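You operate a simulated robot arm through the tools that you are given. There is no shell and no other tool. Be economical: measure what you need, move in short steps, check, and stop when the job is done.

You run a simulated two-armed robot. Do the job below in one go: nothing can be reset, and whatever is moved stays where it is left.

Task
Take the syrup tin on the top of the parts table and put it away on the low shelf of the right steel shelving. Take the burnt cake from the top of the parts table and put it on the top of the flour table. Take the purple filling lump from the middle shelf of the left steel shelving and put it on the square steel tray. Take the orange pad and leave it on the low shelf of the left steel shelving. Stack the cup that says "taste" from the shelf under the parts table on top of the cup that says "LAB". Put the small white block on the shelf under the parts table away on the top of the tools table. Take the white block on the top of the parts table and put it away on the second shelf from the bottom of the drying rack. Stack the 2.4 m rolled belt from the top of the tools table on top of the 3.2 m rolled belt. Any order will do. Set down upright: syrup tin.

Only the result counts: the job must be done as asked and must still hold three seconds after the hand-in. Knocking over, shifting, dropping, spilling or breaking anything else fails it.

Robot
Two 7-joint arms with two-finger parallel grippers on one trunk, on a base that drives. Base frame: it is fixed to the floor where the robot stands at the start and does not move with it; the origin is under the middle of the robot, x ahead of it, y to its left, z up; the surface under the hand at the start is at about z = 860. Units: mm, degrees, N and s.
The left shoulder is at the start at [80, 131, 947], the right one opposite. With the tool pointing down near the work surface each hand reaches from about 400 to 860 mm from the robot's upright axis, wherever it stands, measured 20 degrees to its own side. Places, roughly: burnt cake (5x5x3 cm) [400, 100, 900]; cup [750, 500, 500]; filling lump [-1500, 0, 1000]; low shelf of the left steel shelving [-1300, 0, 600]; low shelf of the right steel shelving [-1300, 1200, 600]; orange pad (7x10x3 cm) [-1200, 0, 1000]; rolled belt [500, -1250, 750]; second shelf of the drying rack [4700, 2300, 700]; small white block [500, 500, 500]; square steel tray (10x11x2 cm) [-1400, -200, 1000]; syrup tin [500, 0, 1000]; top of the flour table [900, 2200, 900]; top of the tools table [700, -1600, 800]; white block (7x5x4 cm) [700, 100, 900]. Payload 1.57 kg a hand.
The tool frame of a hand sits at the grasp point between the pads (the TCP): z along the fingers, y along the line on which they close. The tips reach 30 mm beyond it. Largest opening 110 mm; finger width 24, thickness 12; the body of the gripper, 48 by 112 mm, starts 78 mm behind the TCP.
Orientation is told as [roll, pitch, yaw] about the base's x, y, z axes, in that order, counted from this pose: with the fingers straight down and closing along the base's y, the tool's x points along the base's -x, its y along +y and its z along -z.

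Tools
- The arms move only by the tool drive_tool. It takes "left_plan", "right_plan" or both (then of equal length, played together; a hand with none holds still); each is a list of rows, each an object of numbers (a shift or turn left out is 0, a gripper value left out holds the last): "fingers": the gripper command, from -1 (fully open) to 1 (shut), values between in proportion; "x", "y", "z": the shift along the tool's x, y, z in mm; "ax", "ay", "az": the turn, a rotation vector about the tool's x, y, z in degrees. In form: [{"fingers": .., "x": .., "y": .., "z": .., "ax": .., "ay": .., "az": ..}, ...]. A call has 1 to 10 rows; each row shifts and turns the commanded pose from where the row before left it, along the tool's axes as they then stand. Each row takes 0.2 s and may step no farther than 50 mm and 8.6 degrees from the row before; otherwise, or with a gripper value out of range, the whole call is refused. A pose out of reach is approached as far as the arm can. The call stops where the force on the tool passes 40 N (or 10 N more than at its start, if that is more) or the arm is blocked; 0.2 s more then pass. The fingers move at their own pace (about 108 mm/s each) and stop on an object; they squeeze with about 43 N. The grip force told is the motor's: it shows also when the fingers shut on nothing. Time passes only in rows, and 0.2 s behind the last, so rows that do not move let the fingers close. It gives the time, the measured TCP pose, the force on the tool (base axes), the opening and the grip force at its end, in the units of the frame above (readings bear some noise), with the torque about the TCP (base axes, N m) and any sound that the robot's microphone picked up.
- Cameras (640 x 400 px; columns grow to the right, rows downward): "scene" is now at [-62.3, 35.9, 1410.5]; the picture's right is [0.37, -0.93, 0.00], its down [-0.59, -0.24, -0.77] and it looks along [0.71, 0.29, -0.64] (base axes); focal length 259 px, centre (320, 200). "left" rides on the left gripper at [70, -16, -141] in its tool frame; the picture's right is [0.23, 0.97, 0.00], its down [-0.86, 0.20, -0.48] and it looks along [-0.47, 0.11, 0.88] (tool axes); focal length 222 px, centre (320, 200). "right" rides on the right gripper at [70, 16, -141] in its tool frame; the picture's right is [-0.23, 0.97, 0.00], its down [-0.86, -0.20, -0.48] and it looks along [-0.47, -0.11, 0.88] (tool axes); focal length 222 px, centre (320, 200). There is no depth. A picture from a camera that has moved, and an enlarged one, comes with that camera's place and axes in the base frame and with its lens.
- get_image(camera): a new picture of that camera. It takes no simulated time.
- base_move(legs): drives the robot by 1 to 6 legs, each [ahead, left, turn to the left] in mm, mm and degrees, along the robot's own axes; the way and the turn of a leg run together, so that a leg with both is an arc; at most 1500 mm and 180 degrees a leg. The arms and the cameras ride along, it lands a little off, and it stops where it bumps. It gives what a move gives.
- aim_head(pan, tilt): turns the head with the scene camera to pan (to the left, within 109 degrees either way) and tilt (down, from -29 to 69), counted from straight ahead of the robot. It gives what a move gives.
- close_up(camera, box): a new picture of the part [left, top, right, bottom] of that camera's present view, enlarged. It takes no simulated time.
- job_done(): hands the job in; it is judged then, once.

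Go step by step. Nothing tells you exact positions but the pictures and the camera data: compare them with the known pose of the tool, close in by small moves and look again before you grip or let go. The budget is 483 turns and 230 pictures, counting those below and the enlarged ones. Unless the task says otherwise, let go and move clear before handing in.

The tools are called after ">>>" by a JSON object that holds its "op" and its "data". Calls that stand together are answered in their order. drive_tool: Moves the arms, as the interface text tells. Its arguments: {"type":"object","properties":{"left_plan":{"type":"array"},"right_plan":{"type":"array"}},"required":[]} The other tools are called the same way: base_move (legs) drives the base; aim_head (pan, tilt) turns the head that bears the scene camera; get_image (camera) takes a picture; close_up (camera, box) takes an enlarged picture of a part of a camera's view; job_done () hands the job in.

At the start:

```text
t: 0.0
left_ee_pos: [326.9, 394.7, 1111.1]
left_orientation: [0.0, 0.0, 0.1]
left_ft_force: [0.7, -0.1, 0.0]
left_wrist_torque: [0.0, -0.01, 0.0]
left_gripper_width: 110.2
left_grip_force: 0.1
right_ee_pos: [510.5, 31.6, 1149.8]
right_orientation: [0.0, -0.1, 0.0]
right_ft_force: [-0.1, 0.2, 0.3]
right_wrist_torque: [0.03, 0.01, -0.03]
right_gripper_width: 110.2
right_grip_force: 0.0
robot x, y, heading: [-0.7, 3.2, 0.1]
head pan, tilt: [21.9, 39.8]
```

scene: 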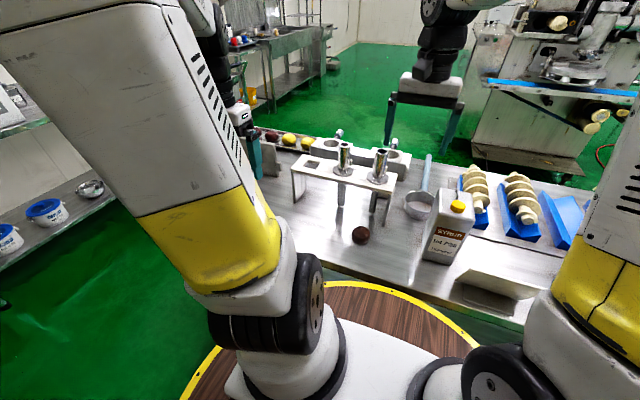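
right: 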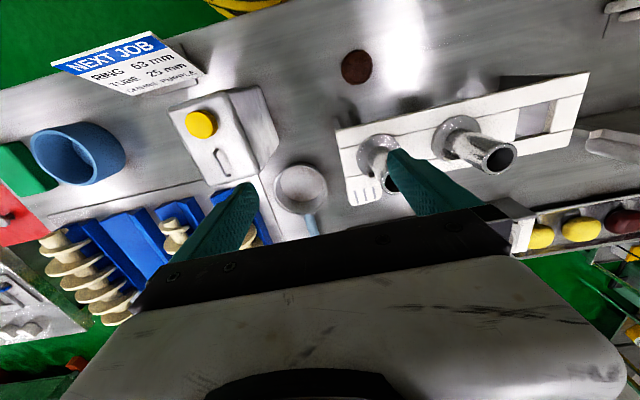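
left: 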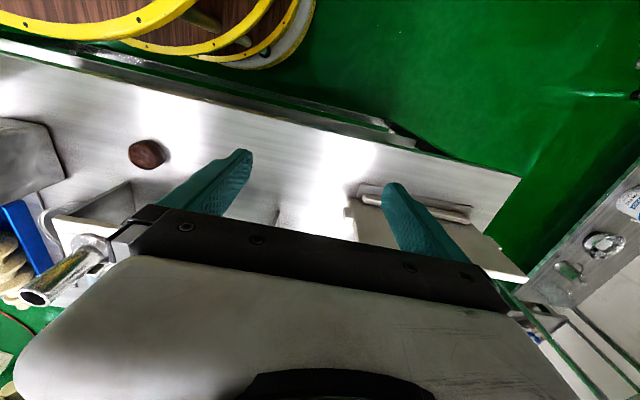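

I see the parts table ahead with the syrup tin, the burnt cake, a rack and other parts. First I take closer looks at the table.

>>> {"op": "close_up", "data": {"camera": "scene", "box": [240, 110, 560, 310]}}

>>> {"op": "close_up", "data": {"camera": "right", "box": [0, 20, 320, 220]}}

>>> {"op": "aim_head", "data": {"pan": 0, "tilt": 45}}

>>> {"op": "get_image", "data": {"camera": "scene"}}

```text
2.00 times, centred on (400, 210) of scene
camera zoom: at [-62.3, 35.9, 1410.5], right [0.37, -0.93, 0.0], down [-0.59, -0.24, -0.77], along [0.71, 0.29, -0.64], focal length 518 px, centre (160, 180)
```

zoom: 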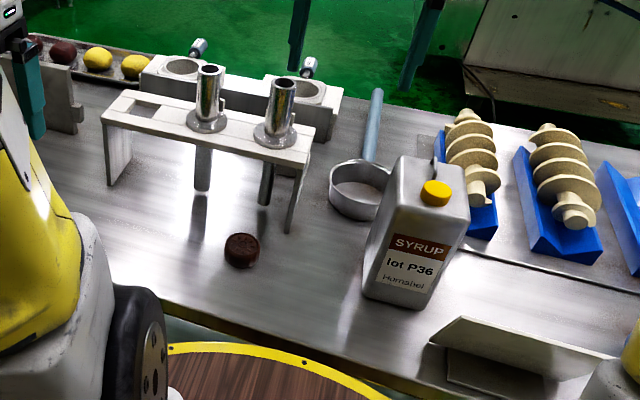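

```text
2.00 times, centred on (160, 120) of right
camera zoom: at [440.9, 48.1, 1291.3], right [0.23, 0.97, 0.0], down [0.86, -0.2, 0.48], along [0.47, -0.11, -0.88], focal length 444 px, centre (640, 360)
```

zoom: 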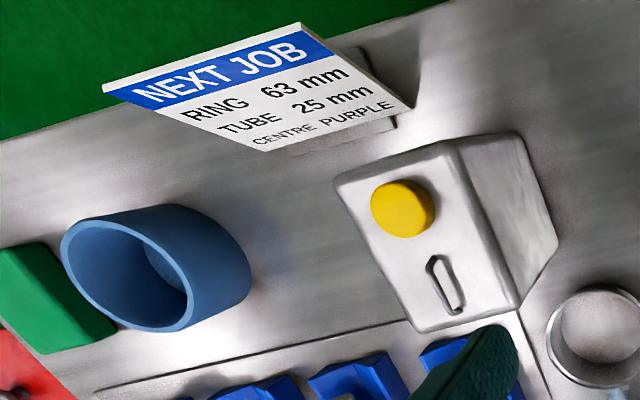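

```text
t: 0.8
left_ee_pos: [326.9, 394.6, 1110.4]
left_orientation: [0.1, -0.1, 0.0]
left_ft_force: [-0.6, 0.6, 0.3]
left_wrist_torque: [-0.04, 0.02, -0.01]
left_gripper_width: 109.9
left_grip_force: 0.0
right_ee_pos: [511.0, 32.7, 1149.2]
right_orientation: [0.1, 0.0, 0.0]
right_ft_force: [0.2, -0.3, 0.2]
right_wrist_torque: [0.0, -0.01, 0.0]
right_gripper_width: 109.9
right_grip_force: 0.1
robot x, y, heading: [2.3, 8.0, -0.1]
head pan, tilt: [0.0, 45.0]
```

```text
224 pictures are left
camera scene: at [-60.0, 4.2, 1403.0], right [0.0, -1.0, 0.0], down [-0.71, 0.0, -0.71], along [0.71, 0.0, -0.71], focal length 259 px, centre (320, 200)
```

scene: 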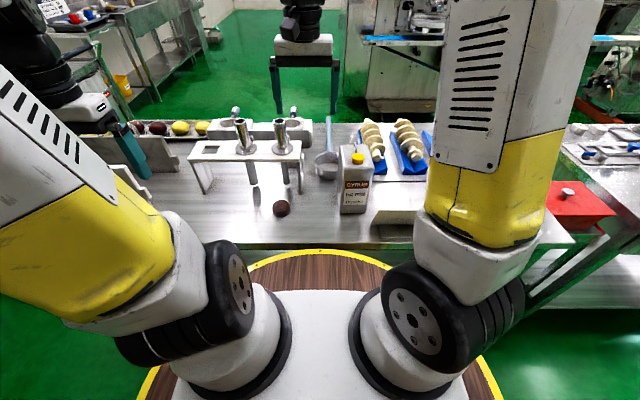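

The white block must be around [700, 100]; I zoom on that area and on the right-hand camera view.

>>> {"op": "close_up", "data": {"camera": "scene", "box": [60, 90, 320, 253]}}

>>> {"op": "close_up", "data": {"camera": "right", "box": [320, 50, 640, 250]}}

>>> {"op": "aim_head", "data": {"pan": 60, "tilt": 25}}

>>> {"op": "get_image", "data": {"camera": "scene"}}

>>> {"op": "aim_head", "data": {"pan": -60, "tilt": 25}}

>>> {"op": "get_image", "data": {"camera": "scene"}}

```text
2.45 times, centred on (190, 172) of scene
camera zoom: at [-60.0, 4.2, 1403.0], right [0.0, -1.0, 0.0], down [-0.71, 0.0, -0.71], along [0.71, 0.0, -0.71], focal length 635 px, centre (639, 270)
```

zoom: 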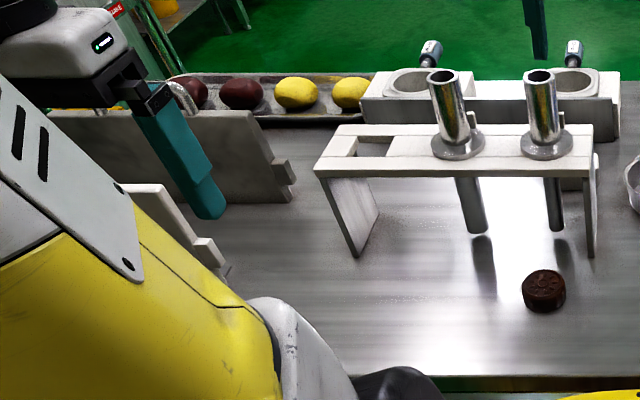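

```text
2.00 times, centred on (480, 150) of right
camera zoom: at [440.9, 48.1, 1291.3], right [0.23, 0.97, 0.0], down [0.86, -0.2, 0.48], along [0.47, -0.11, -0.88], focal length 444 px, centre (0, 300)
```

zoom: 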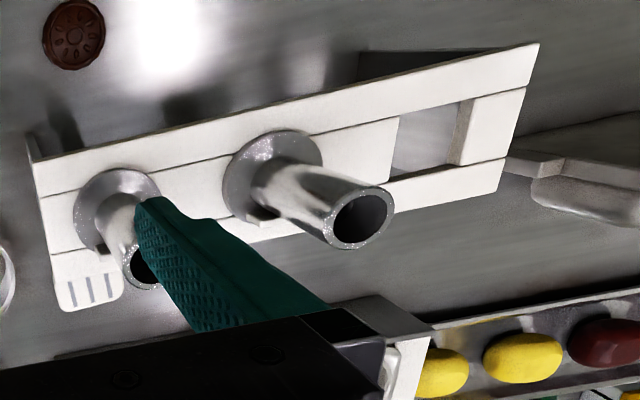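

```text
t: 2.1
left_ee_pos: [326.2, 396.1, 1111.2]
left_orientation: [0.0, 0.0, 0.0]
left_ft_force: [-0.3, -0.5, 0.0]
left_wrist_torque: [0.01, 0.01, 0.02]
left_gripper_width: 109.9
left_grip_force: 0.1
right_ee_pos: [510.6, 31.8, 1149.4]
right_orientation: [0.0, 0.0, -0.1]
right_ft_force: [-0.1, 0.2, 0.6]
right_wrist_torque: [0.04, -0.02, 0.02]
right_gripper_width: 110.0
right_grip_force: 0.0
robot x, y, heading: [-2.4, 0.1, 0.1]
head pan, tilt: [60.0, 25.0]
```

```text
221 pictures are left
camera scene: at [-95.2, 83.9, 1433.6], right [0.87, -0.5, 0.0], down [-0.21, -0.37, -0.91], along [0.45, 0.78, -0.42], focal length 259 px, centre (320, 200)
```

scene: 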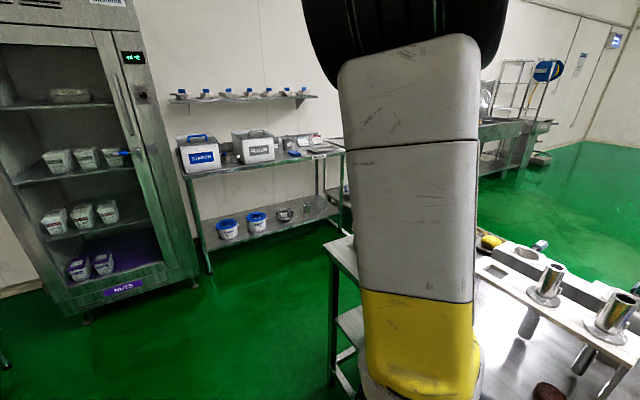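

```text
t: 4.2
left_ee_pos: [325.4, 394.8, 1110.1]
left_orientation: [0.0, 0.0, 0.0]
left_ft_force: [0.3, 0.7, -0.6]
left_wrist_torque: [-0.01, 0.01, -0.01]
left_gripper_width: 109.9
left_grip_force: 0.1
right_ee_pos: [510.4, 32.3, 1150.3]
right_orientation: [-0.1, 0.0, 0.1]
right_ft_force: [0.4, -0.3, 0.5]
right_wrist_torque: [0.0, 0.03, -0.01]
right_gripper_width: 109.9
right_grip_force: 0.1
robot x, y, heading: [-0.0, -1.8, 0.1]
head pan, tilt: [-60.0, 25.0]
```

```text
220 pictures are left
camera scene: at [-95.2, -75.6, 1433.6], right [-0.87, -0.5, 0.0], down [-0.21, 0.37, -0.91], along [0.45, -0.78, -0.42], focal length 259 px, centre (320, 200)
```

scene: 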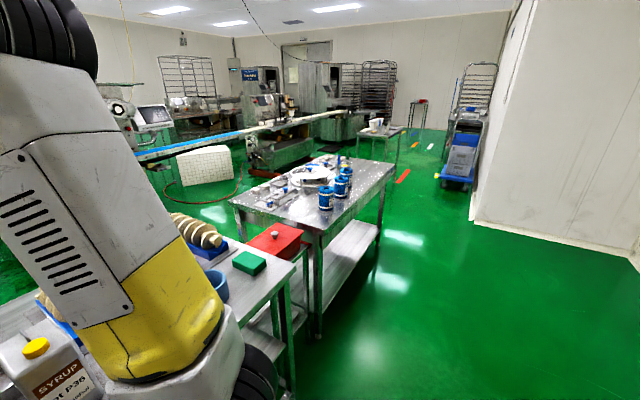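

I see the flour table to the left and the tools table to the right. Before moving anything I look behind at the shelving.

>>> {"op": "base_move", "data": {"legs": [[0, 0, 90]]}}

>>> {"op": "aim_head", "data": {"pan": 0, "tilt": 20}}

>>> {"op": "get_image", "data": {"camera": "scene"}}

>>> {"op": "aim_head", "data": {"pan": 80, "tilt": 25}}

>>> {"op": "get_image", "data": {"camera": "scene"}}

>>> {"op": "aim_head", "data": {"pan": -60, "tilt": 20}}

>>> {"op": "get_image", "data": {"camera": "scene"}}

```text
t: 8.3
left_ee_pos: [-388.2, 334.5, 1110.6]
left_orientation: [0.0, 0.0, 88.8]
left_ft_force: [0.2, -0.2, 0.2]
left_wrist_torque: [0.0, 0.02, -0.03]
left_gripper_width: 109.9
left_grip_force: 0.0
right_ee_pos: [-19.8, 512.1, 1149.4]
right_orientation: [0.1, 0.0, 88.8]
right_ft_force: [0.1, 0.1, -2.2]
right_wrist_torque: [0.0, -0.01, 0.01]
right_gripper_width: 109.8
right_grip_force: 0.1
robot x, y, heading: [1.5, -2.2, 88.8]
head pan, tilt: [-60.0, 25.0]
```

```text
t: 9.6
left_ee_pos: [-388.2, 334.6, 1109.4]
left_orientation: [0.0, 0.0, 88.8]
left_ft_force: [0.3, -0.6, 0.3]
left_wrist_torque: [0.0, 0.0, -0.02]
left_gripper_width: 110.1
left_grip_force: 0.0
right_ee_pos: [-21.9, 511.7, 1149.7]
right_orientation: [0.1, 0.0, 88.7]
right_ft_force: [0.7, 0.7, 0.2]
right_wrist_torque: [0.01, 0.03, -0.04]
right_gripper_width: 110.1
right_grip_force: 0.2
robot x, y, heading: [-0.3, 4.6, 88.8]
head pan, tilt: [0.0, 20.0]
```

```text
219 pictures are left
camera scene: at [-2.5, -42.6, 1441.7], right [1.0, -0.02, 0.0], down [-0.01, -0.34, -0.94], along [0.02, 0.94, -0.34], focal length 259 px, centre (320, 200)
```

scene: 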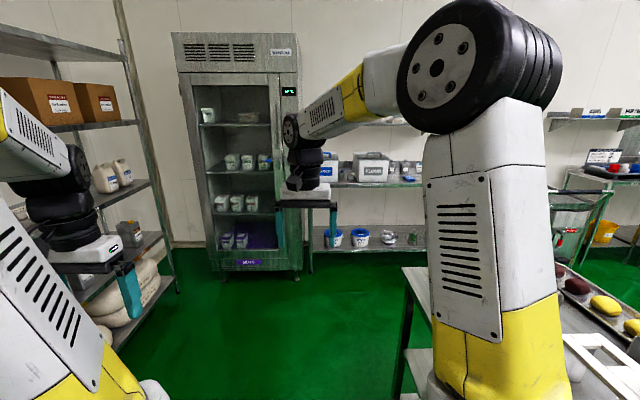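

```text
t: 11.2
left_ee_pos: [-387.8, 334.3, 1110.1]
left_orientation: [0.0, -0.1, 88.7]
left_ft_force: [0.3, -0.7, 0.5]
left_wrist_torque: [-0.03, -0.02, 0.03]
left_gripper_width: 110.0
left_grip_force: 0.1
right_ee_pos: [-20.0, 511.3, 1149.1]
right_orientation: [0.0, 0.0, 88.9]
right_ft_force: [0.5, 0.0, -1.1]
right_wrist_torque: [-0.02, -0.02, -0.03]
right_gripper_width: 110.2
right_grip_force: 0.0
robot x, y, heading: [-2.3, 0.2, 88.8]
head pan, tilt: [80.0, 25.0]
```

```text
218 pictures are left
camera scene: at [-95.0, -117.7, 1433.6], right [0.2, 0.98, 0.0], down [0.41, -0.08, -0.91], along [-0.89, 0.18, -0.42], focal length 259 px, centre (320, 200)
```

scene: 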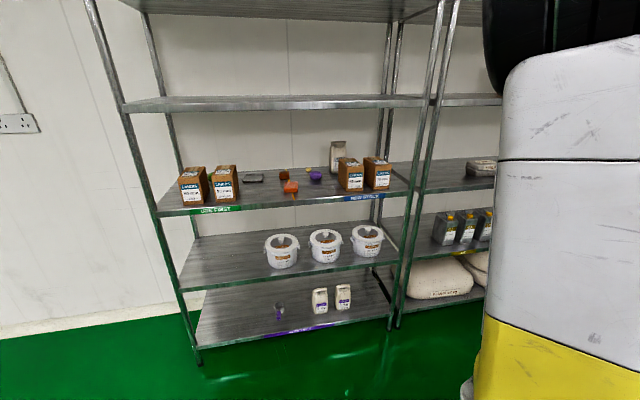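

```text
t: 13.4
left_ee_pos: [-388.5, 333.8, 1110.2]
left_orientation: [0.0, -0.1, 88.8]
left_ft_force: [0.3, -0.1, -0.4]
left_wrist_torque: [-0.01, 0.01, 0.0]
left_gripper_width: 110.0
left_grip_force: 0.1
right_ee_pos: [-20.7, 511.5, 1149.6]
right_orientation: [-0.1, 0.0, 88.8]
right_ft_force: [-0.4, -1.2, -0.2]
right_wrist_torque: [-0.02, 0.01, -0.02]
right_gripper_width: 110.0
right_grip_force: 0.0
robot x, y, heading: [-0.8, -1.5, 88.8]
head pan, tilt: [-60.0, 20.0]
```

```text
217 pictures are left
camera scene: at [77.0, -90.8, 1441.7], right [0.48, -0.88, 0.0], down [-0.3, -0.16, -0.94], along [0.82, 0.45, -0.34], focal length 259 px, centre (320, 200)
```

scene: 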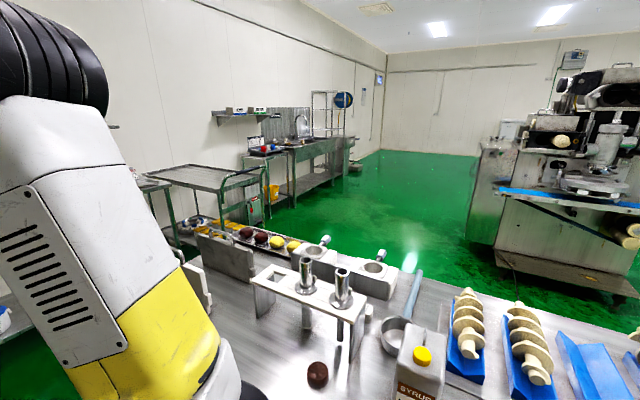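

The left steel shelving shows the purple lump, orange pad and tray on the middle shelf; the low shelf (z≈600) holds tubs. I zoom there from a better view.

>>> {"op": "aim_head", "data": {"pan": 80, "tilt": 25}}

>>> {"op": "close_up", "data": {"camera": "scene", "box": [160, 120, 420, 283]}}

>>> {"op": "aim_head", "data": {"pan": 45, "tilt": 25}}

>>> {"op": "get_image", "data": {"camera": "scene"}}

```text
t: 15.6
left_ee_pos: [-386.9, 334.7, 1111.1]
left_orientation: [0.0, 0.0, 88.8]
left_ft_force: [-0.2, -0.9, 0.0]
left_wrist_torque: [0.02, 0.02, -0.03]
left_gripper_width: 110.1
left_grip_force: 0.0
right_ee_pos: [-21.5, 510.6, 1149.2]
right_orientation: [0.0, 0.0, 88.8]
right_ft_force: [0.9, -0.5, -0.7]
right_wrist_torque: [-0.02, 0.04, -0.01]
right_gripper_width: 109.8
right_grip_force: 0.1
robot x, y, heading: [-2.0, -0.3, 88.8]
head pan, tilt: [80.0, 25.0]
```

```text
2.45 times, centred on (290, 202) of scene
camera zoom: at [-95.0, -117.7, 1433.6], right [0.2, 0.98, 0.0], down [0.41, -0.08, -0.91], along [-0.89, 0.18, -0.42], focal length 635 px, centre (394, 196)
```

zoom: 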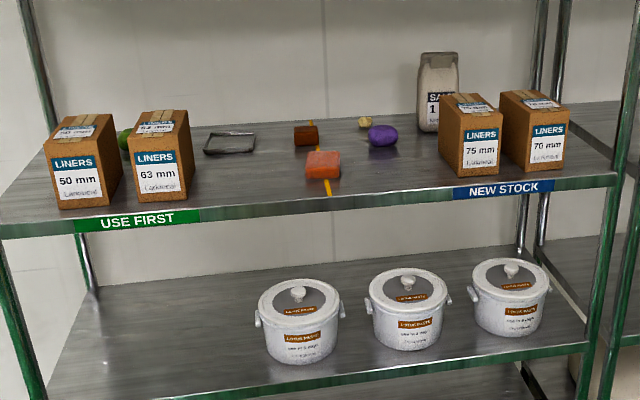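

```text
t: 16.6
left_ee_pos: [-387.9, 334.0, 1110.6]
left_orientation: [0.0, 0.0, 88.8]
left_ft_force: [-0.5, -0.2, 0.2]
left_wrist_torque: [0.04, -0.02, 0.02]
left_gripper_width: 110.1
left_grip_force: 0.0
right_ee_pos: [-21.3, 511.4, 1150.2]
right_orientation: [0.0, 0.0, 88.8]
right_ft_force: [0.6, 0.4, 1.0]
right_wrist_torque: [-0.01, -0.01, 0.0]
right_gripper_width: 110.0
right_grip_force: 0.0
robot x, y, heading: [-2.7, -0.9, 89.0]
head pan, tilt: [45.0, 25.0]
```

```text
215 pictures are left
camera scene: at [-68.4, -69.2, 1433.6], right [0.72, 0.69, 0.0], down [0.29, -0.31, -0.91], along [-0.63, 0.65, -0.42], focal length 259 px, centre (320, 200)
```

scene: 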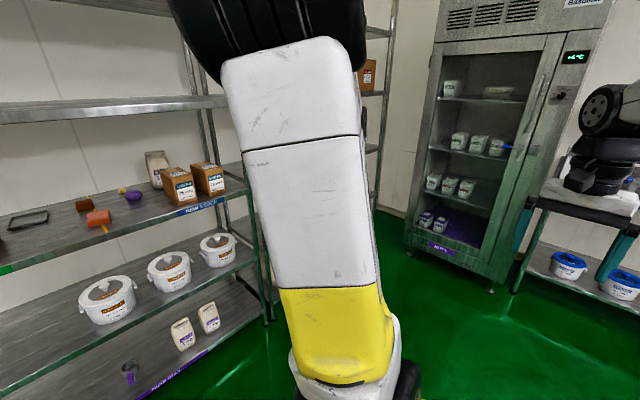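

I turn to face the shelving, staying away from it, and look at it head on.

>>> {"op": "base_move", "data": {"legs": [[0, 0, 91.2]]}}

>>> {"op": "aim_head", "data": {"pan": 0, "tilt": 22}}

>>> {"op": "get_image", "data": {"camera": "scene"}}

>>> {"op": "aim_head", "data": {"pan": -45, "tilt": 25}}

>>> {"op": "get_image", "data": {"camera": "scene"}}

```text
t: 20.8
left_ee_pos: [-338.4, -384.2, 1110.6]
left_orientation: [0.1, 0.0, 178.2]
left_ft_force: [0.6, 1.0, -0.5]
left_wrist_torque: [0.03, 0.03, 0.0]
left_gripper_width: 110.1
left_grip_force: 0.0
right_ee_pos: [-511.3, -16.3, 1148.8]
right_orientation: [0.1, 0.0, 178.3]
right_ft_force: [0.0, 0.3, 0.2]
right_wrist_torque: [-0.01, 0.04, -0.01]
right_gripper_width: 110.0
right_grip_force: 0.1
robot x, y, heading: [-3.4, 1.4, 178.0]
head pan, tilt: [45.0, 25.0]
```

```text
t: 21.9
left_ee_pos: [-336.8, -383.5, 1110.8]
left_orientation: [0.0, 0.0, 178.2]
left_ft_force: [0.1, 0.3, 0.4]
left_wrist_torque: [0.01, 0.0, 0.0]
left_gripper_width: 110.2
left_grip_force: 0.1
right_ee_pos: [-512.3, -15.7, 1148.8]
right_orientation: [-0.1, 0.0, 178.2]
right_ft_force: [0.6, -0.7, 0.9]
right_wrist_torque: [0.03, 0.0, 0.02]
right_gripper_width: 110.1
right_grip_force: 0.1
robot x, y, heading: [-0.9, 1.7, 178.4]
head pan, tilt: [0.0, 22.0]
```

```text
214 pictures are left
camera scene: at [45.4, 2.5, 1438.4], right [0.03, 1.0, 0.0], down [0.37, -0.01, -0.93], along [-0.93, 0.03, -0.37], focal length 259 px, centre (320, 200)
```

scene: 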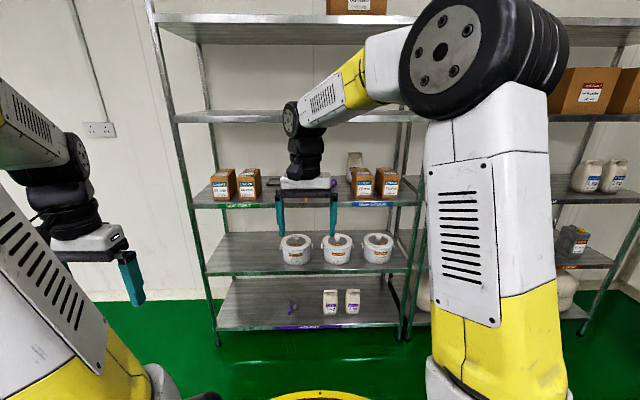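

```text
t: 23.1
left_ee_pos: [-337.7, -384.1, 1110.9]
left_orientation: [0.1, -0.1, 178.3]
left_ft_force: [-0.3, 0.2, -0.2]
left_wrist_torque: [-0.01, 0.02, -0.02]
left_gripper_width: 110.2
left_grip_force: 0.1
right_ee_pos: [-510.9, -16.6, 1149.1]
right_orientation: [-0.1, 0.0, 178.1]
right_ft_force: [-1.2, -0.2, 0.6]
right_wrist_torque: [0.01, 0.01, 0.02]
right_gripper_width: 109.9
right_grip_force: 0.1
robot x, y, heading: [1.9, -1.5, 178.2]
head pan, tilt: [-45.0, 25.0]
```

```text
213 pictures are left
camera scene: at [75.0, 66.7, 1433.6], right [0.73, 0.69, 0.0], down [0.29, -0.31, -0.91], along [-0.62, 0.66, -0.42], focal length 259 px, centre (320, 200)
```

scene: 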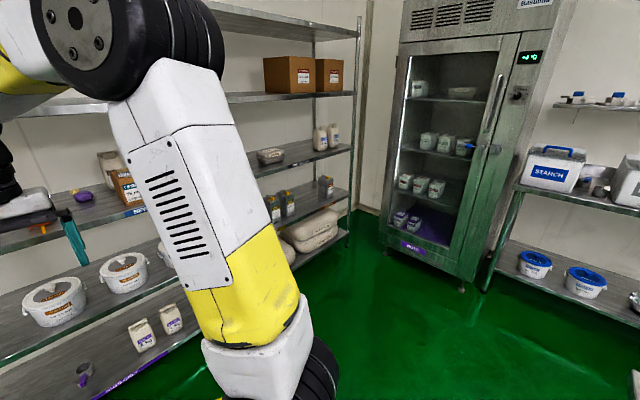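

Now in free space I pitch both hands so that the fingers point forward and about 30° down, to work inside the shelves.

>>> {"op": "drive_tool", "data": {"left_plan": [{"ay": -8.6}, {"ay": -8.6}, {"ay": -8.6}, {"ay": -8.6}, {"ay": -8.6}, {"ay": -8.6}, {"ay": -8.6}], "right_plan": [{"ay": -8.6}, {"ay": -8.6}, {"ay": -8.6}, {"ay": -8.6}, {"ay": -8.6}, {"ay": -8.6}, {"ay": -8.6}]}}

>>> {"op": "aim_head", "data": {"pan": 0, "tilt": 22}}

>>> {"op": "get_image", "data": {"camera": "scene"}}

>>> {"op": "get_image", "data": {"camera": "right"}}

```text
t: 24.7
left_ee_pos: [-339.0, -392.9, 1115.9]
left_orientation: [-0.2, -60.2, 178.1]
left_ft_force: [-0.3, -0.8, 0.4]
left_wrist_torque: [-0.02, -0.03, 0.01]
left_gripper_width: 109.9
left_grip_force: 0.1
left hand out of reach, approached as far as the arm can: row 7
right_ee_pos: [-510.7, -15.4, 1149.9]
right_orientation: [0.2, -60.2, 178.1]
right_ft_force: [0.3, 0.2, 0.6]
right_wrist_torque: [-0.02, -0.02, 0.04]
right_gripper_width: 109.8
right_grip_force: 0.1
robot x, y, heading: [-0.3, 0.6, 178.2]
head pan, tilt: [-45.0, 25.0]
```

```text
t: 25.8
left_ee_pos: [-338.5, -392.5, 1114.8]
left_orientation: [-0.1, -60.0, 178.1]
left_ft_force: [-1.1, -0.5, 0.6]
left_wrist_torque: [-0.01, 0.0, 0.01]
left_gripper_width: 109.9
left_grip_force: 0.1
right_ee_pos: [-511.4, -14.6, 1150.4]
right_orientation: [0.1, -60.1, 178.2]
right_ft_force: [-0.4, 0.1, -0.5]
right_wrist_torque: [0.0, -0.02, 0.0]
right_gripper_width: 109.9
right_grip_force: 0.2
robot x, y, heading: [0.2, -0.3, 178.5]
head pan, tilt: [0.0, 22.0]
```

```text
212 pictures are left
camera scene: at [45.5, 2.6, 1438.4], right [0.03, 1.0, 0.0], down [0.37, -0.01, -0.93], along [-0.93, 0.03, -0.37], focal length 259 px, centre (320, 200)
```

scene: 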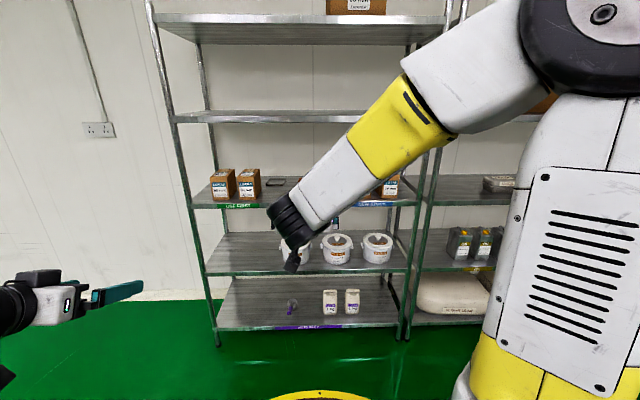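

```text
211 pictures are left
camera right: at [-355.5, -36.9, 1160.2], right [-0.14, -0.97, 0.2], down [0.0, 0.2, 0.98], along [-0.99, 0.14, -0.03], focal length 222 px, centre (320, 200)
```

right: 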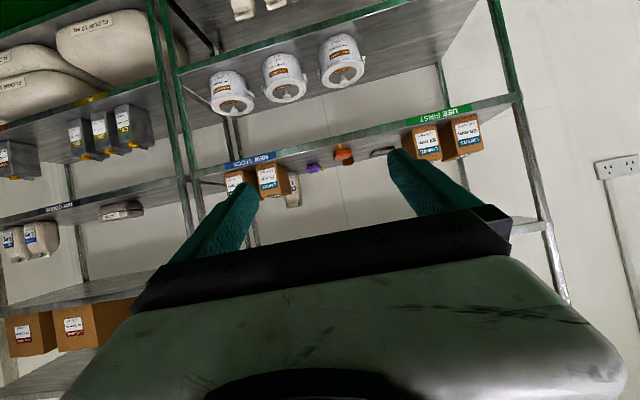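

I square up and drive up to the left shelving, stopping about 400 mm short of it with the hands above the middle shelf level.

>>> {"op": "base_move", "data": {"legs": [[0, 0, 1.8], [600, 0, 0]]}}

>>> {"op": "aim_head", "data": {"pan": 0, "tilt": 35}}

>>> {"op": "get_image", "data": {"camera": "scene"}}

>>> {"op": "get_image", "data": {"camera": "right"}}

```text
t: 29.6
left_ee_pos: [-930.8, -405.6, 1115.7]
left_orientation: [-0.2, -60.1, -179.9]
left_ft_force: [-0.2, 0.0, -0.6]
left_wrist_torque: [-0.01, -0.02, 0.01]
left_gripper_width: 110.1
left_grip_force: 0.1
right_ee_pos: [-1117.1, -33.2, 1150.1]
right_orientation: [0.1, -60.3, -179.9]
right_ft_force: [0.3, 0.0, 0.2]
right_wrist_torque: [0.01, -0.03, -0.02]
right_gripper_width: 110.0
right_grip_force: 0.0
robot x, y, heading: [-604.9, 0.4, -179.9]
head pan, tilt: [0.0, 22.0]
```

```text
t: 30.3
left_ee_pos: [-931.3, -406.7, 1115.8]
left_orientation: [-0.1, -60.1, -180.0]
left_ft_force: [-0.9, 0.8, 0.6]
left_wrist_torque: [0.0, 0.01, -0.03]
left_gripper_width: 110.0
left_grip_force: 0.1
right_ee_pos: [-1117.4, -34.4, 1149.6]
right_orientation: [0.1, -60.3, -179.9]
right_ft_force: [0.6, -0.5, 0.7]
right_wrist_torque: [-0.01, 0.0, -0.02]
right_gripper_width: 109.8
right_grip_force: 0.1
robot x, y, heading: [-605.7, -3.6, -179.7]
head pan, tilt: [0.0, 35.0]
```

```text
210 pictures are left
camera scene: at [-555.2, 3.1, 1417.9], right [0.0, 1.0, 0.0], down [0.57, 0.0, -0.82], along [-0.82, 0.0, -0.57], focal length 259 px, centre (320, 200)
```

scene: 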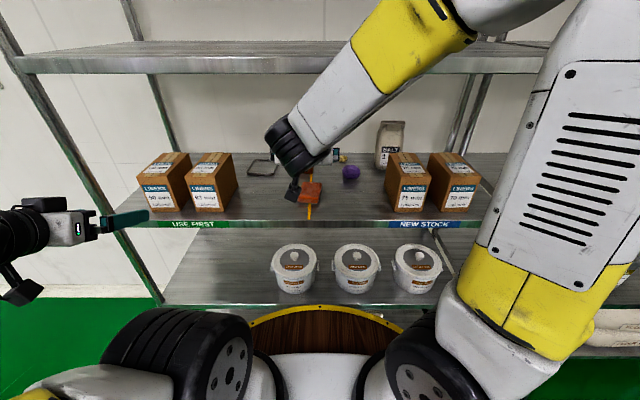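

```text
209 pictures are left
camera right: at [-959.5, -49.7, 1160.1], right [-0.11, -0.97, 0.2], down [-0.01, 0.2, 0.98], along [-0.99, 0.11, -0.03], focal length 222 px, centre (320, 200)
```

right: 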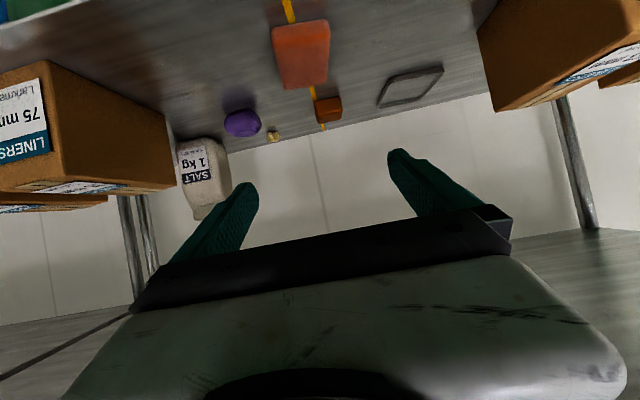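

The purple lump sits near (-1352, 111, 980), the pad near (-1221, -25), the tray near (-1411, -207), shelf top about 958. I shift the base so the right hand lines up with the lump.

>>> {"op": "base_move", "data": {"legs": [[0, -145, 0], [80, 0, 0]]}}

>>> {"op": "drive_tool", "data": {"right_plan": [{"x": 30, "z": 25}, {"x": 30, "z": 25}, {"z": 40}]}}

>>> {"op": "get_image", "data": {"camera": "right"}}

>>> {"op": "get_image", "data": {"camera": "scene"}}

```text
t: 32.3
left_ee_pos: [-1010.5, -264.7, 1114.8]
left_orientation: [-0.1, -60.1, -179.8]
left_ft_force: [0.4, 0.5, 1.1]
left_wrist_torque: [-0.01, -0.01, -0.01]
left_gripper_width: 110.1
left_grip_force: 0.0
right_ee_pos: [-1196.4, 106.4, 1149.7]
right_orientation: [0.0, -60.2, -179.9]
right_ft_force: [-0.5, -0.5, 0.3]
right_wrist_torque: [-0.01, -0.02, -0.01]
right_gripper_width: 110.1
right_grip_force: 0.2
robot x, y, heading: [-685.9, 139.6, -179.9]
head pan, tilt: [0.0, 35.0]
```

```text
t: 33.1
left_ee_pos: [-1010.4, -265.7, 1115.6]
left_orientation: [-0.1, -60.1, -179.8]
left_ft_force: [0.0, -0.3, 0.1]
left_wrist_torque: [0.04, -0.01, 0.02]
left_gripper_width: 110.0
left_grip_force: 0.0
right_ee_pos: [-1250.6, 106.0, 1052.9]
right_orientation: [0.1, -60.0, -179.8]
right_ft_force: [0.4, -0.4, -0.2]
right_wrist_torque: [-0.01, -0.01, 0.04]
right_gripper_width: 110.1
right_grip_force: 0.0
robot x, y, heading: [-685.2, 138.0, -179.8]
head pan, tilt: [0.0, 35.0]
```

```text
208 pictures are left
camera right: at [-1092.4, 91.3, 1062.3], right [-0.11, -0.97, 0.2], down [-0.01, 0.2, 0.98], along [-0.99, 0.11, -0.03], focal length 222 px, centre (320, 200)
```

right: 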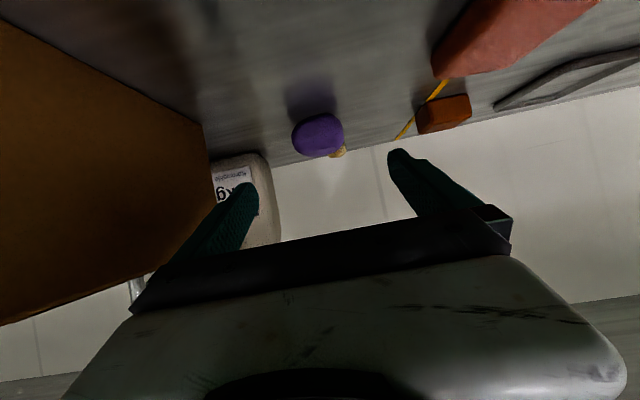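

```text
207 pictures are left
camera scene: at [-635.3, 144.5, 1417.8], right [0.0, 1.0, 0.0], down [0.57, 0.0, -0.82], along [-0.82, 0.0, -0.57], focal length 259 px, centre (320, 200)
```

scene: 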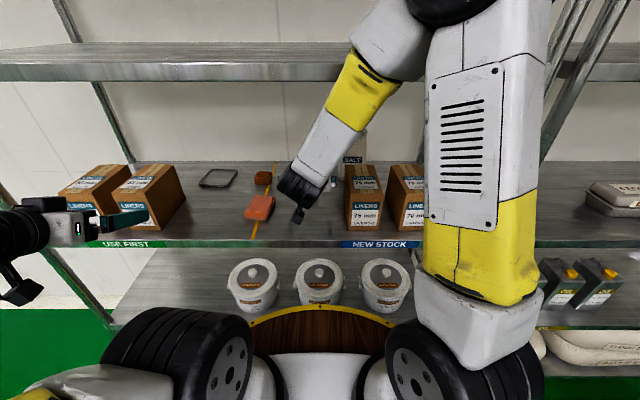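

The lump is centred between the fingers' line; I advance onto it at z≈990.

>>> {"op": "drive_tool", "data": {"right_plan": [{"z": 40, "x": 1}, {"z": 40, "x": 2}, {"z": 38, "x": 2}]}}

>>> {"op": "get_image", "data": {"camera": "right"}}

```text
t: 33.9
left_ee_pos: [-1002.1, -265.1, 1117.4]
left_orientation: [-0.3, -60.5, -179.8]
left_ft_force: [0.0, 0.0, -0.1]
left_wrist_torque: [0.04, 0.0, 0.02]
left_gripper_width: 109.9
left_grip_force: 0.1
right_ee_pos: [-1335.0, 99.7, 996.5]
right_orientation: [0.1, -60.8, -179.4]
right_ft_force: [1.2, 0.5, -0.9]
right_wrist_torque: [0.01, 0.03, 0.06]
right_gripper_width: 109.9
right_grip_force: 0.1
robot x, y, heading: [-683.4, 140.6, -179.8]
head pan, tilt: [0.0, 35.0]
```

```text
206 pictures are left
camera right: at [-1177.4, 85.8, 1005.4], right [-0.1, -0.97, 0.2], down [0.0, 0.2, 0.98], along [-1.0, 0.1, -0.02], focal length 222 px, centre (320, 200)
```

right: 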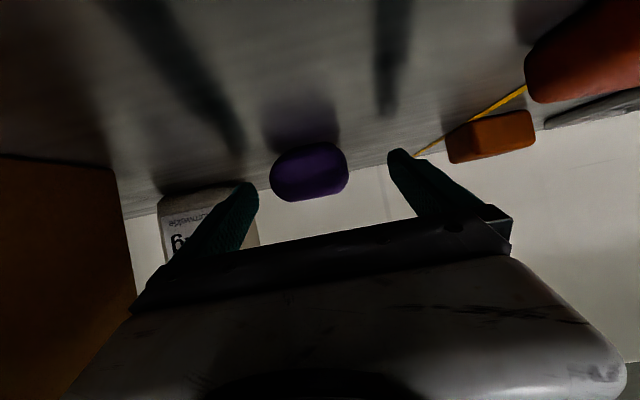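

The readings are off by several mm and the left hand moved too, so something of the arm may be touching; I look.

>>> {"op": "get_image", "data": {"camera": "scene"}}

>>> {"op": "aim_head", "data": {"pan": -20, "tilt": 15}}

>>> {"op": "get_image", "data": {"camera": "scene"}}

>>> {"op": "get_image", "data": {"camera": "left"}}

```text
205 pictures are left
camera scene: at [-623.7, 143.0, 1417.5], right [0.0, 1.0, 0.0], down [0.57, 0.0, -0.82], along [-0.82, 0.0, -0.57], focal length 259 px, centre (320, 200)
```

scene: 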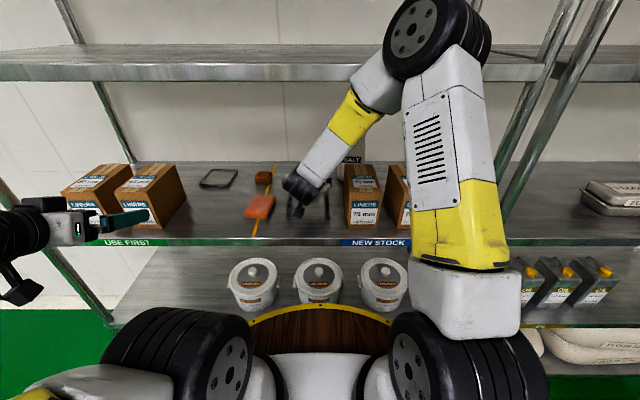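

```text
t: 34.7
left_ee_pos: [-1000.8, -264.9, 1117.7]
left_orientation: [-0.2, -60.6, -179.9]
left_ft_force: [-0.2, 0.2, -0.1]
left_wrist_torque: [0.02, 0.03, 0.01]
left_gripper_width: 110.2
left_grip_force: 0.0
right_ee_pos: [-1333.0, 101.4, 995.4]
right_orientation: [-0.2, -60.6, -179.2]
right_ft_force: [-0.3, 0.3, -0.3]
right_wrist_torque: [0.03, -0.01, 0.0]
right_gripper_width: 110.1
right_grip_force: 0.0
robot x, y, heading: [-684.3, 138.5, -180.0]
head pan, tilt: [-20.0, 15.0]
```

```text
204 pictures are left
camera scene: at [-622.9, 175.4, 1449.3], right [0.34, 0.94, 0.0], down [0.24, -0.09, -0.97], along [-0.91, 0.33, -0.25], focal length 259 px, centre (320, 200)
```

scene: 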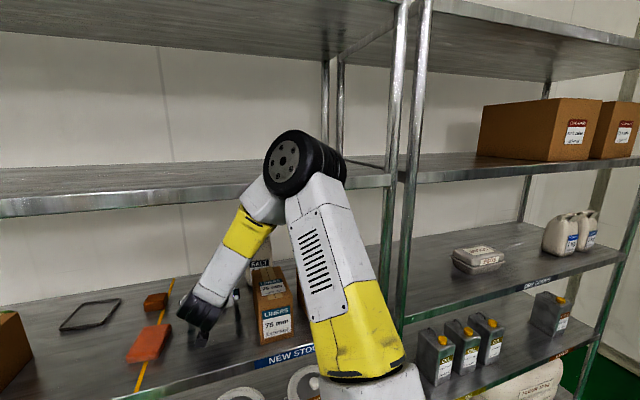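

```text
203 pictures are left
camera left: at [-843.6, -248.3, 1127.0], right [0.11, -0.97, -0.2], down [0.0, -0.2, 0.98], along [-0.99, -0.11, -0.03], focal length 222 px, centre (320, 200)
```

left: 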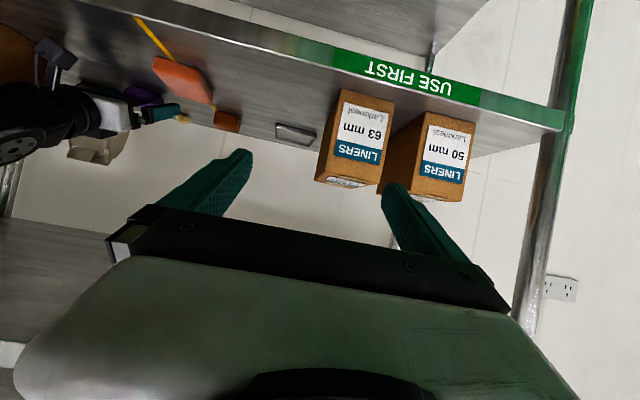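

The right elbow is touching the upper shelf's front edge. I back the hand off, move the base back and approach with a straighter arm.

>>> {"op": "drive_tool", "data": {"right_plan": [{"z": -40, "x": -2}, {"z": -40, "x": -2}, {"z": -38, "x": -1}]}}

>>> {"op": "base_move", "data": {"legs": [[-170, 0, 0]]}}

>>> {"op": "drive_tool", "data": {"right_plan": [{"z": 40, "x": -23}, {"z": 40, "x": -23}, {"z": 40, "x": -23}, {"z": 35, "x": -20}]}}

>>> {"op": "get_image", "data": {"camera": "scene"}}

```text
t: 35.5
left_ee_pos: [-1012.9, -265.5, 1115.6]
left_orientation: [-0.1, -60.1, -179.8]
left_ft_force: [-0.2, 1.0, -0.4]
left_wrist_torque: [0.03, 0.02, -0.01]
left_gripper_width: 110.1
left_grip_force: 0.0
right_ee_pos: [-1249.2, 105.6, 1052.3]
right_orientation: [0.0, -60.2, -179.9]
right_ft_force: [0.6, 1.1, -0.4]
right_wrist_torque: [0.03, 0.0, 0.0]
right_gripper_width: 110.0
right_grip_force: 0.0
robot x, y, heading: [-683.5, 141.4, -179.8]
head pan, tilt: [-20.0, 15.0]
```

```text
t: 37.0
left_ee_pos: [-836.3, -265.4, 1115.7]
left_orientation: [0.0, -60.1, -179.7]
left_ft_force: [0.1, 0.4, 0.3]
left_wrist_torque: [0.0, -0.02, 0.01]
left_gripper_width: 110.0
left_grip_force: 0.0
right_ee_pos: [-1073.3, 103.5, 1053.1]
right_orientation: [0.0, -60.1, -179.7]
right_ft_force: [0.3, -0.2, 0.3]
right_wrist_torque: [0.0, 0.0, 0.0]
right_gripper_width: 109.9
right_grip_force: 0.1
robot x, y, heading: [-511.7, 143.0, -179.7]
head pan, tilt: [-20.0, 15.0]
```

```text
t: 38.0
left_ee_pos: [-836.9, -265.2, 1115.1]
left_orientation: [-0.1, -60.1, -179.6]
left_ft_force: [0.6, 0.3, 0.4]
left_wrist_torque: [0.0, 0.02, 0.03]
left_gripper_width: 110.0
left_grip_force: 0.1
right_ee_pos: [-1252.7, 101.3, 1052.3]
right_orientation: [-0.1, -60.2, -179.5]
right_ft_force: [0.4, -0.8, 1.0]
right_wrist_torque: [-0.01, -0.03, -0.03]
right_gripper_width: 110.1
right_grip_force: 0.0
robot x, y, heading: [-514.3, 143.1, -179.5]
head pan, tilt: [-20.0, 15.0]
```

```text
202 pictures are left
camera scene: at [-462.8, 177.5, 1449.8], right [0.34, 0.94, 0.0], down [0.24, -0.09, -0.97], along [-0.91, 0.32, -0.26], focal length 259 px, centre (320, 200)
```

scene: 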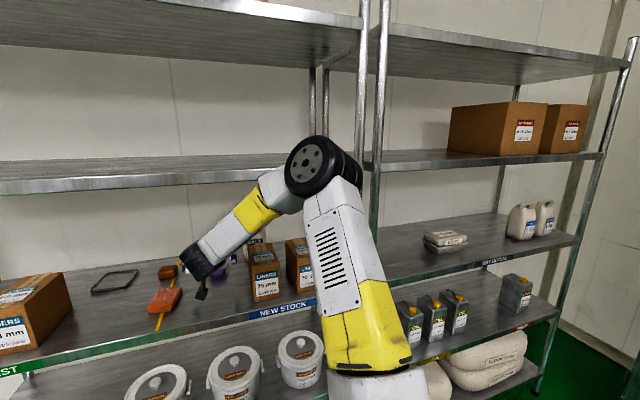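

The elbow is now well clear. Advance onto the lump.

>>> {"op": "drive_tool", "data": {"right_plan": [{"z": 40, "y": -4, "x": 1}, {"z": 40, "y": -3, "x": 1}, {"z": 38}]}}

>>> {"op": "get_image", "data": {"camera": "right"}}

>>> {"op": "get_image", "data": {"camera": "scene"}}

```text
t: 38.8
left_ee_pos: [-837.2, -266.0, 1115.0]
left_orientation: [-0.1, -60.1, -179.6]
left_ft_force: [0.7, -0.3, -0.1]
left_wrist_torque: [0.01, -0.01, 0.03]
left_gripper_width: 110.1
left_grip_force: 0.1
right_ee_pos: [-1354.5, 110.0, 995.7]
right_orientation: [0.0, -60.3, -179.5]
right_ft_force: [0.1, 0.2, 0.2]
right_wrist_torque: [0.0, -0.02, -0.02]
right_gripper_width: 109.9
right_grip_force: 0.1
robot x, y, heading: [-516.0, 143.5, -179.8]
head pan, tilt: [-20.0, 15.0]
```

```text
201 pictures are left
camera right: at [-1196.3, 95.2, 1006.0], right [-0.11, -0.97, 0.2], down [-0.01, 0.2, 0.98], along [-0.99, 0.1, -0.03], focal length 222 px, centre (320, 200)
```

right: 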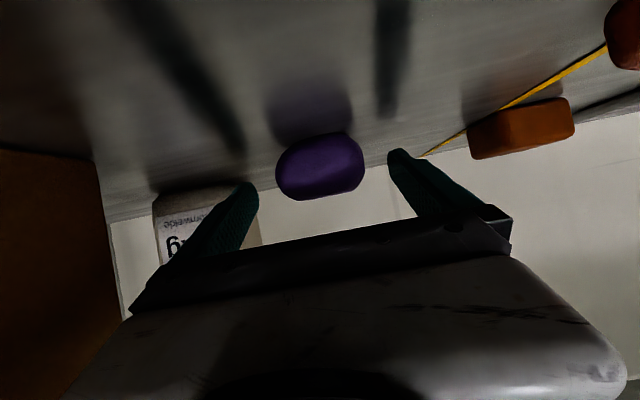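

```text
200 pictures are left
camera scene: at [-462.8, 177.5, 1449.8], right [0.34, 0.94, 0.0], down [0.24, -0.09, -0.97], along [-0.91, 0.32, -0.26], focal length 259 px, centre (320, 200)
```

scene: 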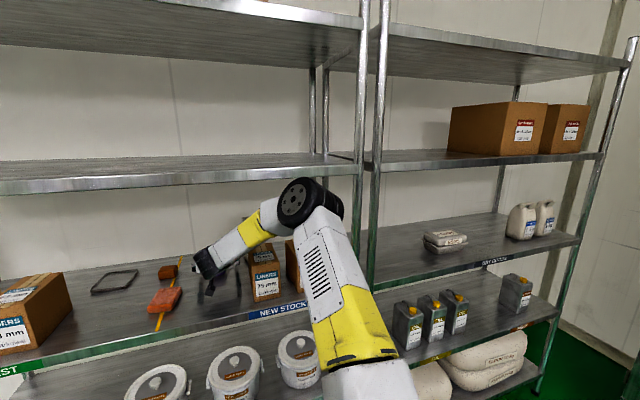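

Lump is between the pads; I lower a few mm and close.

>>> {"op": "drive_tool", "data": {"right_plan": [{"z": 4, "x": 7, "y": 3}, {"fingers": 1}, {"fingers": 1}, {"fingers": 1}, {"fingers": 1}]}}

>>> {"op": "get_image", "data": {"camera": "right"}}

```text
t: 40.0
left_ee_pos: [-836.8, -265.5, 1114.7]
left_orientation: [-0.1, -60.1, -179.6]
left_ft_force: [-0.4, -0.3, -0.4]
left_wrist_torque: [0.0, -0.01, 0.01]
left_gripper_width: 109.8
left_grip_force: 0.0
right_ee_pos: [-1353.4, 106.8, 986.0]
right_orientation: [-0.1, -60.1, -179.6]
right_ft_force: [-1.9, -0.4, 2.2]
right_wrist_torque: [0.08, 0.04, 0.02]
right_gripper_width: 61.7
right_grip_force: 43.0
robot x, y, heading: [-511.1, 141.4, -179.8]
head pan, tilt: [-20.0, 15.0]
```

```text
199 pictures are left
camera right: at [-1196.7, 91.4, 995.9], right [-0.11, -0.97, 0.2], down [-0.01, 0.2, 0.98], along [-0.99, 0.1, -0.03], focal length 222 px, centre (320, 200)
```

right: 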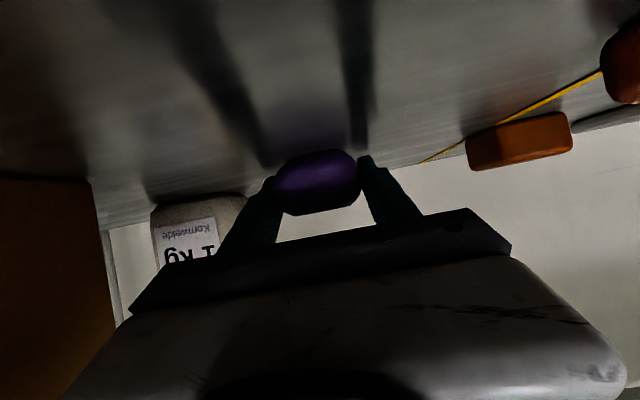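

Gripped (61.7 mm). I lift and carry it sideways to the tray.

>>> {"op": "drive_tool", "data": {"right_plan": [{"z": -12, "x": -22}, {"z": -18, "x": -30}, {"z": -20, "x": -34}]}}

>>> {"op": "base_move", "data": {"legs": [[0, 310, 0]]}}

>>> {"op": "get_image", "data": {"camera": "right"}}

>>> {"op": "aim_head", "data": {"pan": 0, "tilt": 20}}

>>> {"op": "get_image", "data": {"camera": "scene"}}

```text
t: 40.8
left_ee_pos: [-836.8, -265.4, 1114.9]
left_orientation: [-0.1, -60.1, -179.6]
left_ft_force: [-0.8, 0.5, -0.3]
left_wrist_torque: [0.01, 0.02, 0.0]
left_gripper_width: 110.1
left_grip_force: 0.1
right_ee_pos: [-1354.1, 103.9, 1084.4]
right_orientation: [0.0, -60.1, -179.6]
right_ft_force: [0.7, -0.5, -1.7]
right_wrist_torque: [0.03, 0.03, -0.01]
right_gripper_width: 61.5
right_grip_force: 42.9
robot x, y, heading: [-513.7, 139.9, -179.7]
head pan, tilt: [-20.0, 15.0]
```

```text
t: 42.9
left_ee_pos: [-834.3, -574.5, 1115.7]
left_orientation: [-0.2, -60.1, -179.6]
left_ft_force: [0.6, 0.6, 0.8]
left_wrist_torque: [0.02, 0.01, -0.04]
left_gripper_width: 110.0
left_grip_force: 0.1
right_ee_pos: [-1352.6, -204.6, 1085.0]
right_orientation: [0.0, -60.2, -179.5]
right_ft_force: [0.1, 0.8, -0.6]
right_wrist_torque: [-0.01, 0.0, -0.03]
right_gripper_width: 61.0
right_grip_force: 42.9
robot x, y, heading: [-511.6, -167.0, -179.6]
head pan, tilt: [-20.0, 15.0]
```

```text
198 pictures are left
camera right: at [-1194.9, -220.3, 1095.0], right [-0.11, -0.97, 0.2], down [-0.01, 0.2, 0.98], along [-0.99, 0.1, -0.03], focal length 222 px, centre (320, 200)
```

right: 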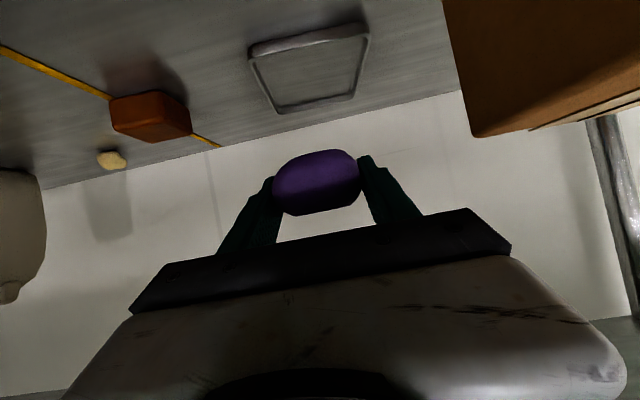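

```text
t: 43.7
left_ee_pos: [-835.0, -575.1, 1114.8]
left_orientation: [-0.1, -60.0, -179.7]
left_ft_force: [-0.6, 0.2, 0.5]
left_wrist_torque: [0.02, 0.0, 0.02]
left_gripper_width: 110.3
left_grip_force: 0.1
right_ee_pos: [-1352.1, -205.3, 1083.3]
right_orientation: [0.0, -60.3, -179.6]
right_ft_force: [0.0, 0.0, -1.1]
right_wrist_torque: [0.02, -0.02, 0.01]
right_gripper_width: 61.0
right_grip_force: 43.2
robot x, y, heading: [-512.1, -167.9, -179.9]
head pan, tilt: [0.0, 20.0]
```

```text
197 pictures are left
camera scene: at [-466.2, -164.2, 1441.7], right [-0.01, 1.0, 0.0], down [0.34, 0.0, -0.94], along [-0.94, -0.01, -0.34], focal length 259 px, centre (320, 200)
```

scene: 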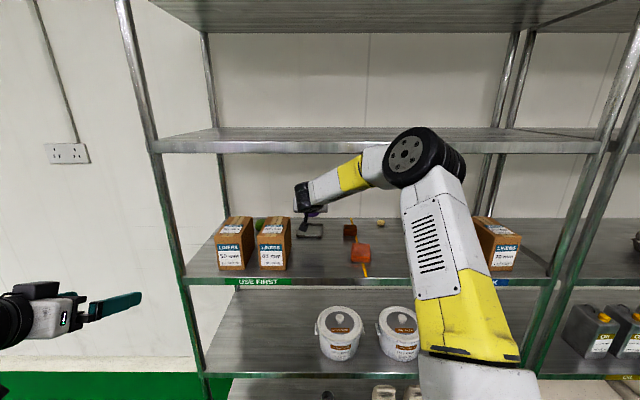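

The tray is centred near (-1427, -214). I move the base so the lump hovers above it, then lower.

>>> {"op": "base_move", "data": {"legs": [[72, 8, 0]]}}

>>> {"op": "drive_tool", "data": {"right_plan": [{"z": 17, "x": 30}, {"z": 17, "x": 30}]}}

>>> {"op": "get_image", "data": {"camera": "right"}}

>>> {"op": "close_up", "data": {"camera": "scene", "box": [240, 160, 400, 260]}}

```text
t: 44.9
left_ee_pos: [-906.8, -583.5, 1114.5]
left_orientation: [0.0, -60.0, -179.7]
left_ft_force: [-0.1, -0.8, 0.4]
left_wrist_torque: [0.02, -0.02, -0.01]
left_gripper_width: 109.8
left_grip_force: 0.0
right_ee_pos: [-1421.9, -214.7, 1080.5]
right_orientation: [-0.3, -59.9, -179.2]
right_ft_force: [0.2, -1.0, -0.9]
right_wrist_torque: [0.02, 0.01, 0.0]
right_gripper_width: 61.1
right_grip_force: 43.0
robot x, y, heading: [-581.2, -178.8, -179.7]
head pan, tilt: [0.0, 20.0]
stopped in leg 1: the robot was blocked; the commanded pose is now the measured one
```

```text
t: 45.5
left_ee_pos: [-905.4, -584.1, 1116.5]
left_orientation: [-0.1, -60.1, -179.7]
left_ft_force: [-0.5, 0.0, -0.3]
left_wrist_torque: [0.02, 0.02, 0.0]
left_gripper_width: 110.1
left_grip_force: 0.1
right_ee_pos: [-1421.3, -214.8, 1009.7]
right_orientation: [-0.1, -59.9, -179.2]
right_ft_force: [-0.7, -0.4, -1.3]
right_wrist_torque: [-0.03, 0.05, 0.02]
right_gripper_width: 61.2
right_grip_force: 43.4
robot x, y, heading: [-582.0, -179.7, -179.4]
head pan, tilt: [0.0, 20.0]
```

```text
196 pictures are left
camera right: at [-1265.3, -229.8, 1021.9], right [-0.1, -0.98, 0.19], down [-0.02, 0.2, 0.98], along [-0.99, 0.1, -0.04], focal length 222 px, centre (320, 200)
```

right: 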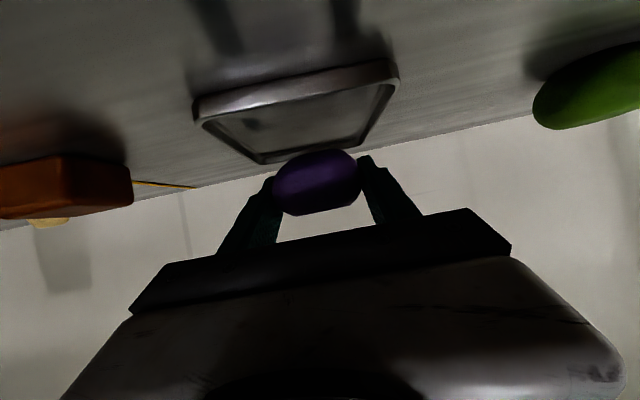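

```text
4.00 times, centred on (320, 210) of scene
camera zoom: at [-538.2, -172.7, 1441.7], right [-0.01, 1.0, 0.0], down [0.34, 0.0, -0.94], along [-0.94, -0.01, -0.34], focal length 1035 px, centre (320, 160)
```

zoom: 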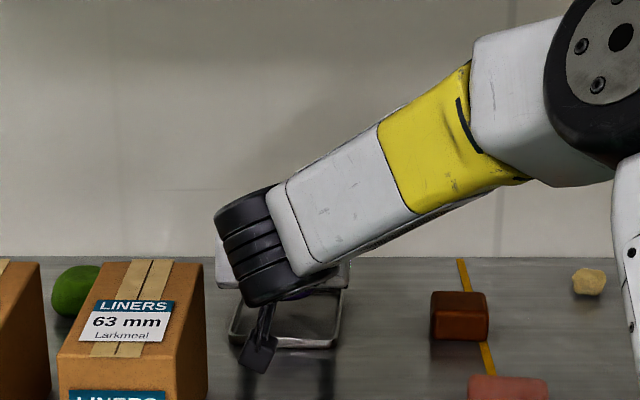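

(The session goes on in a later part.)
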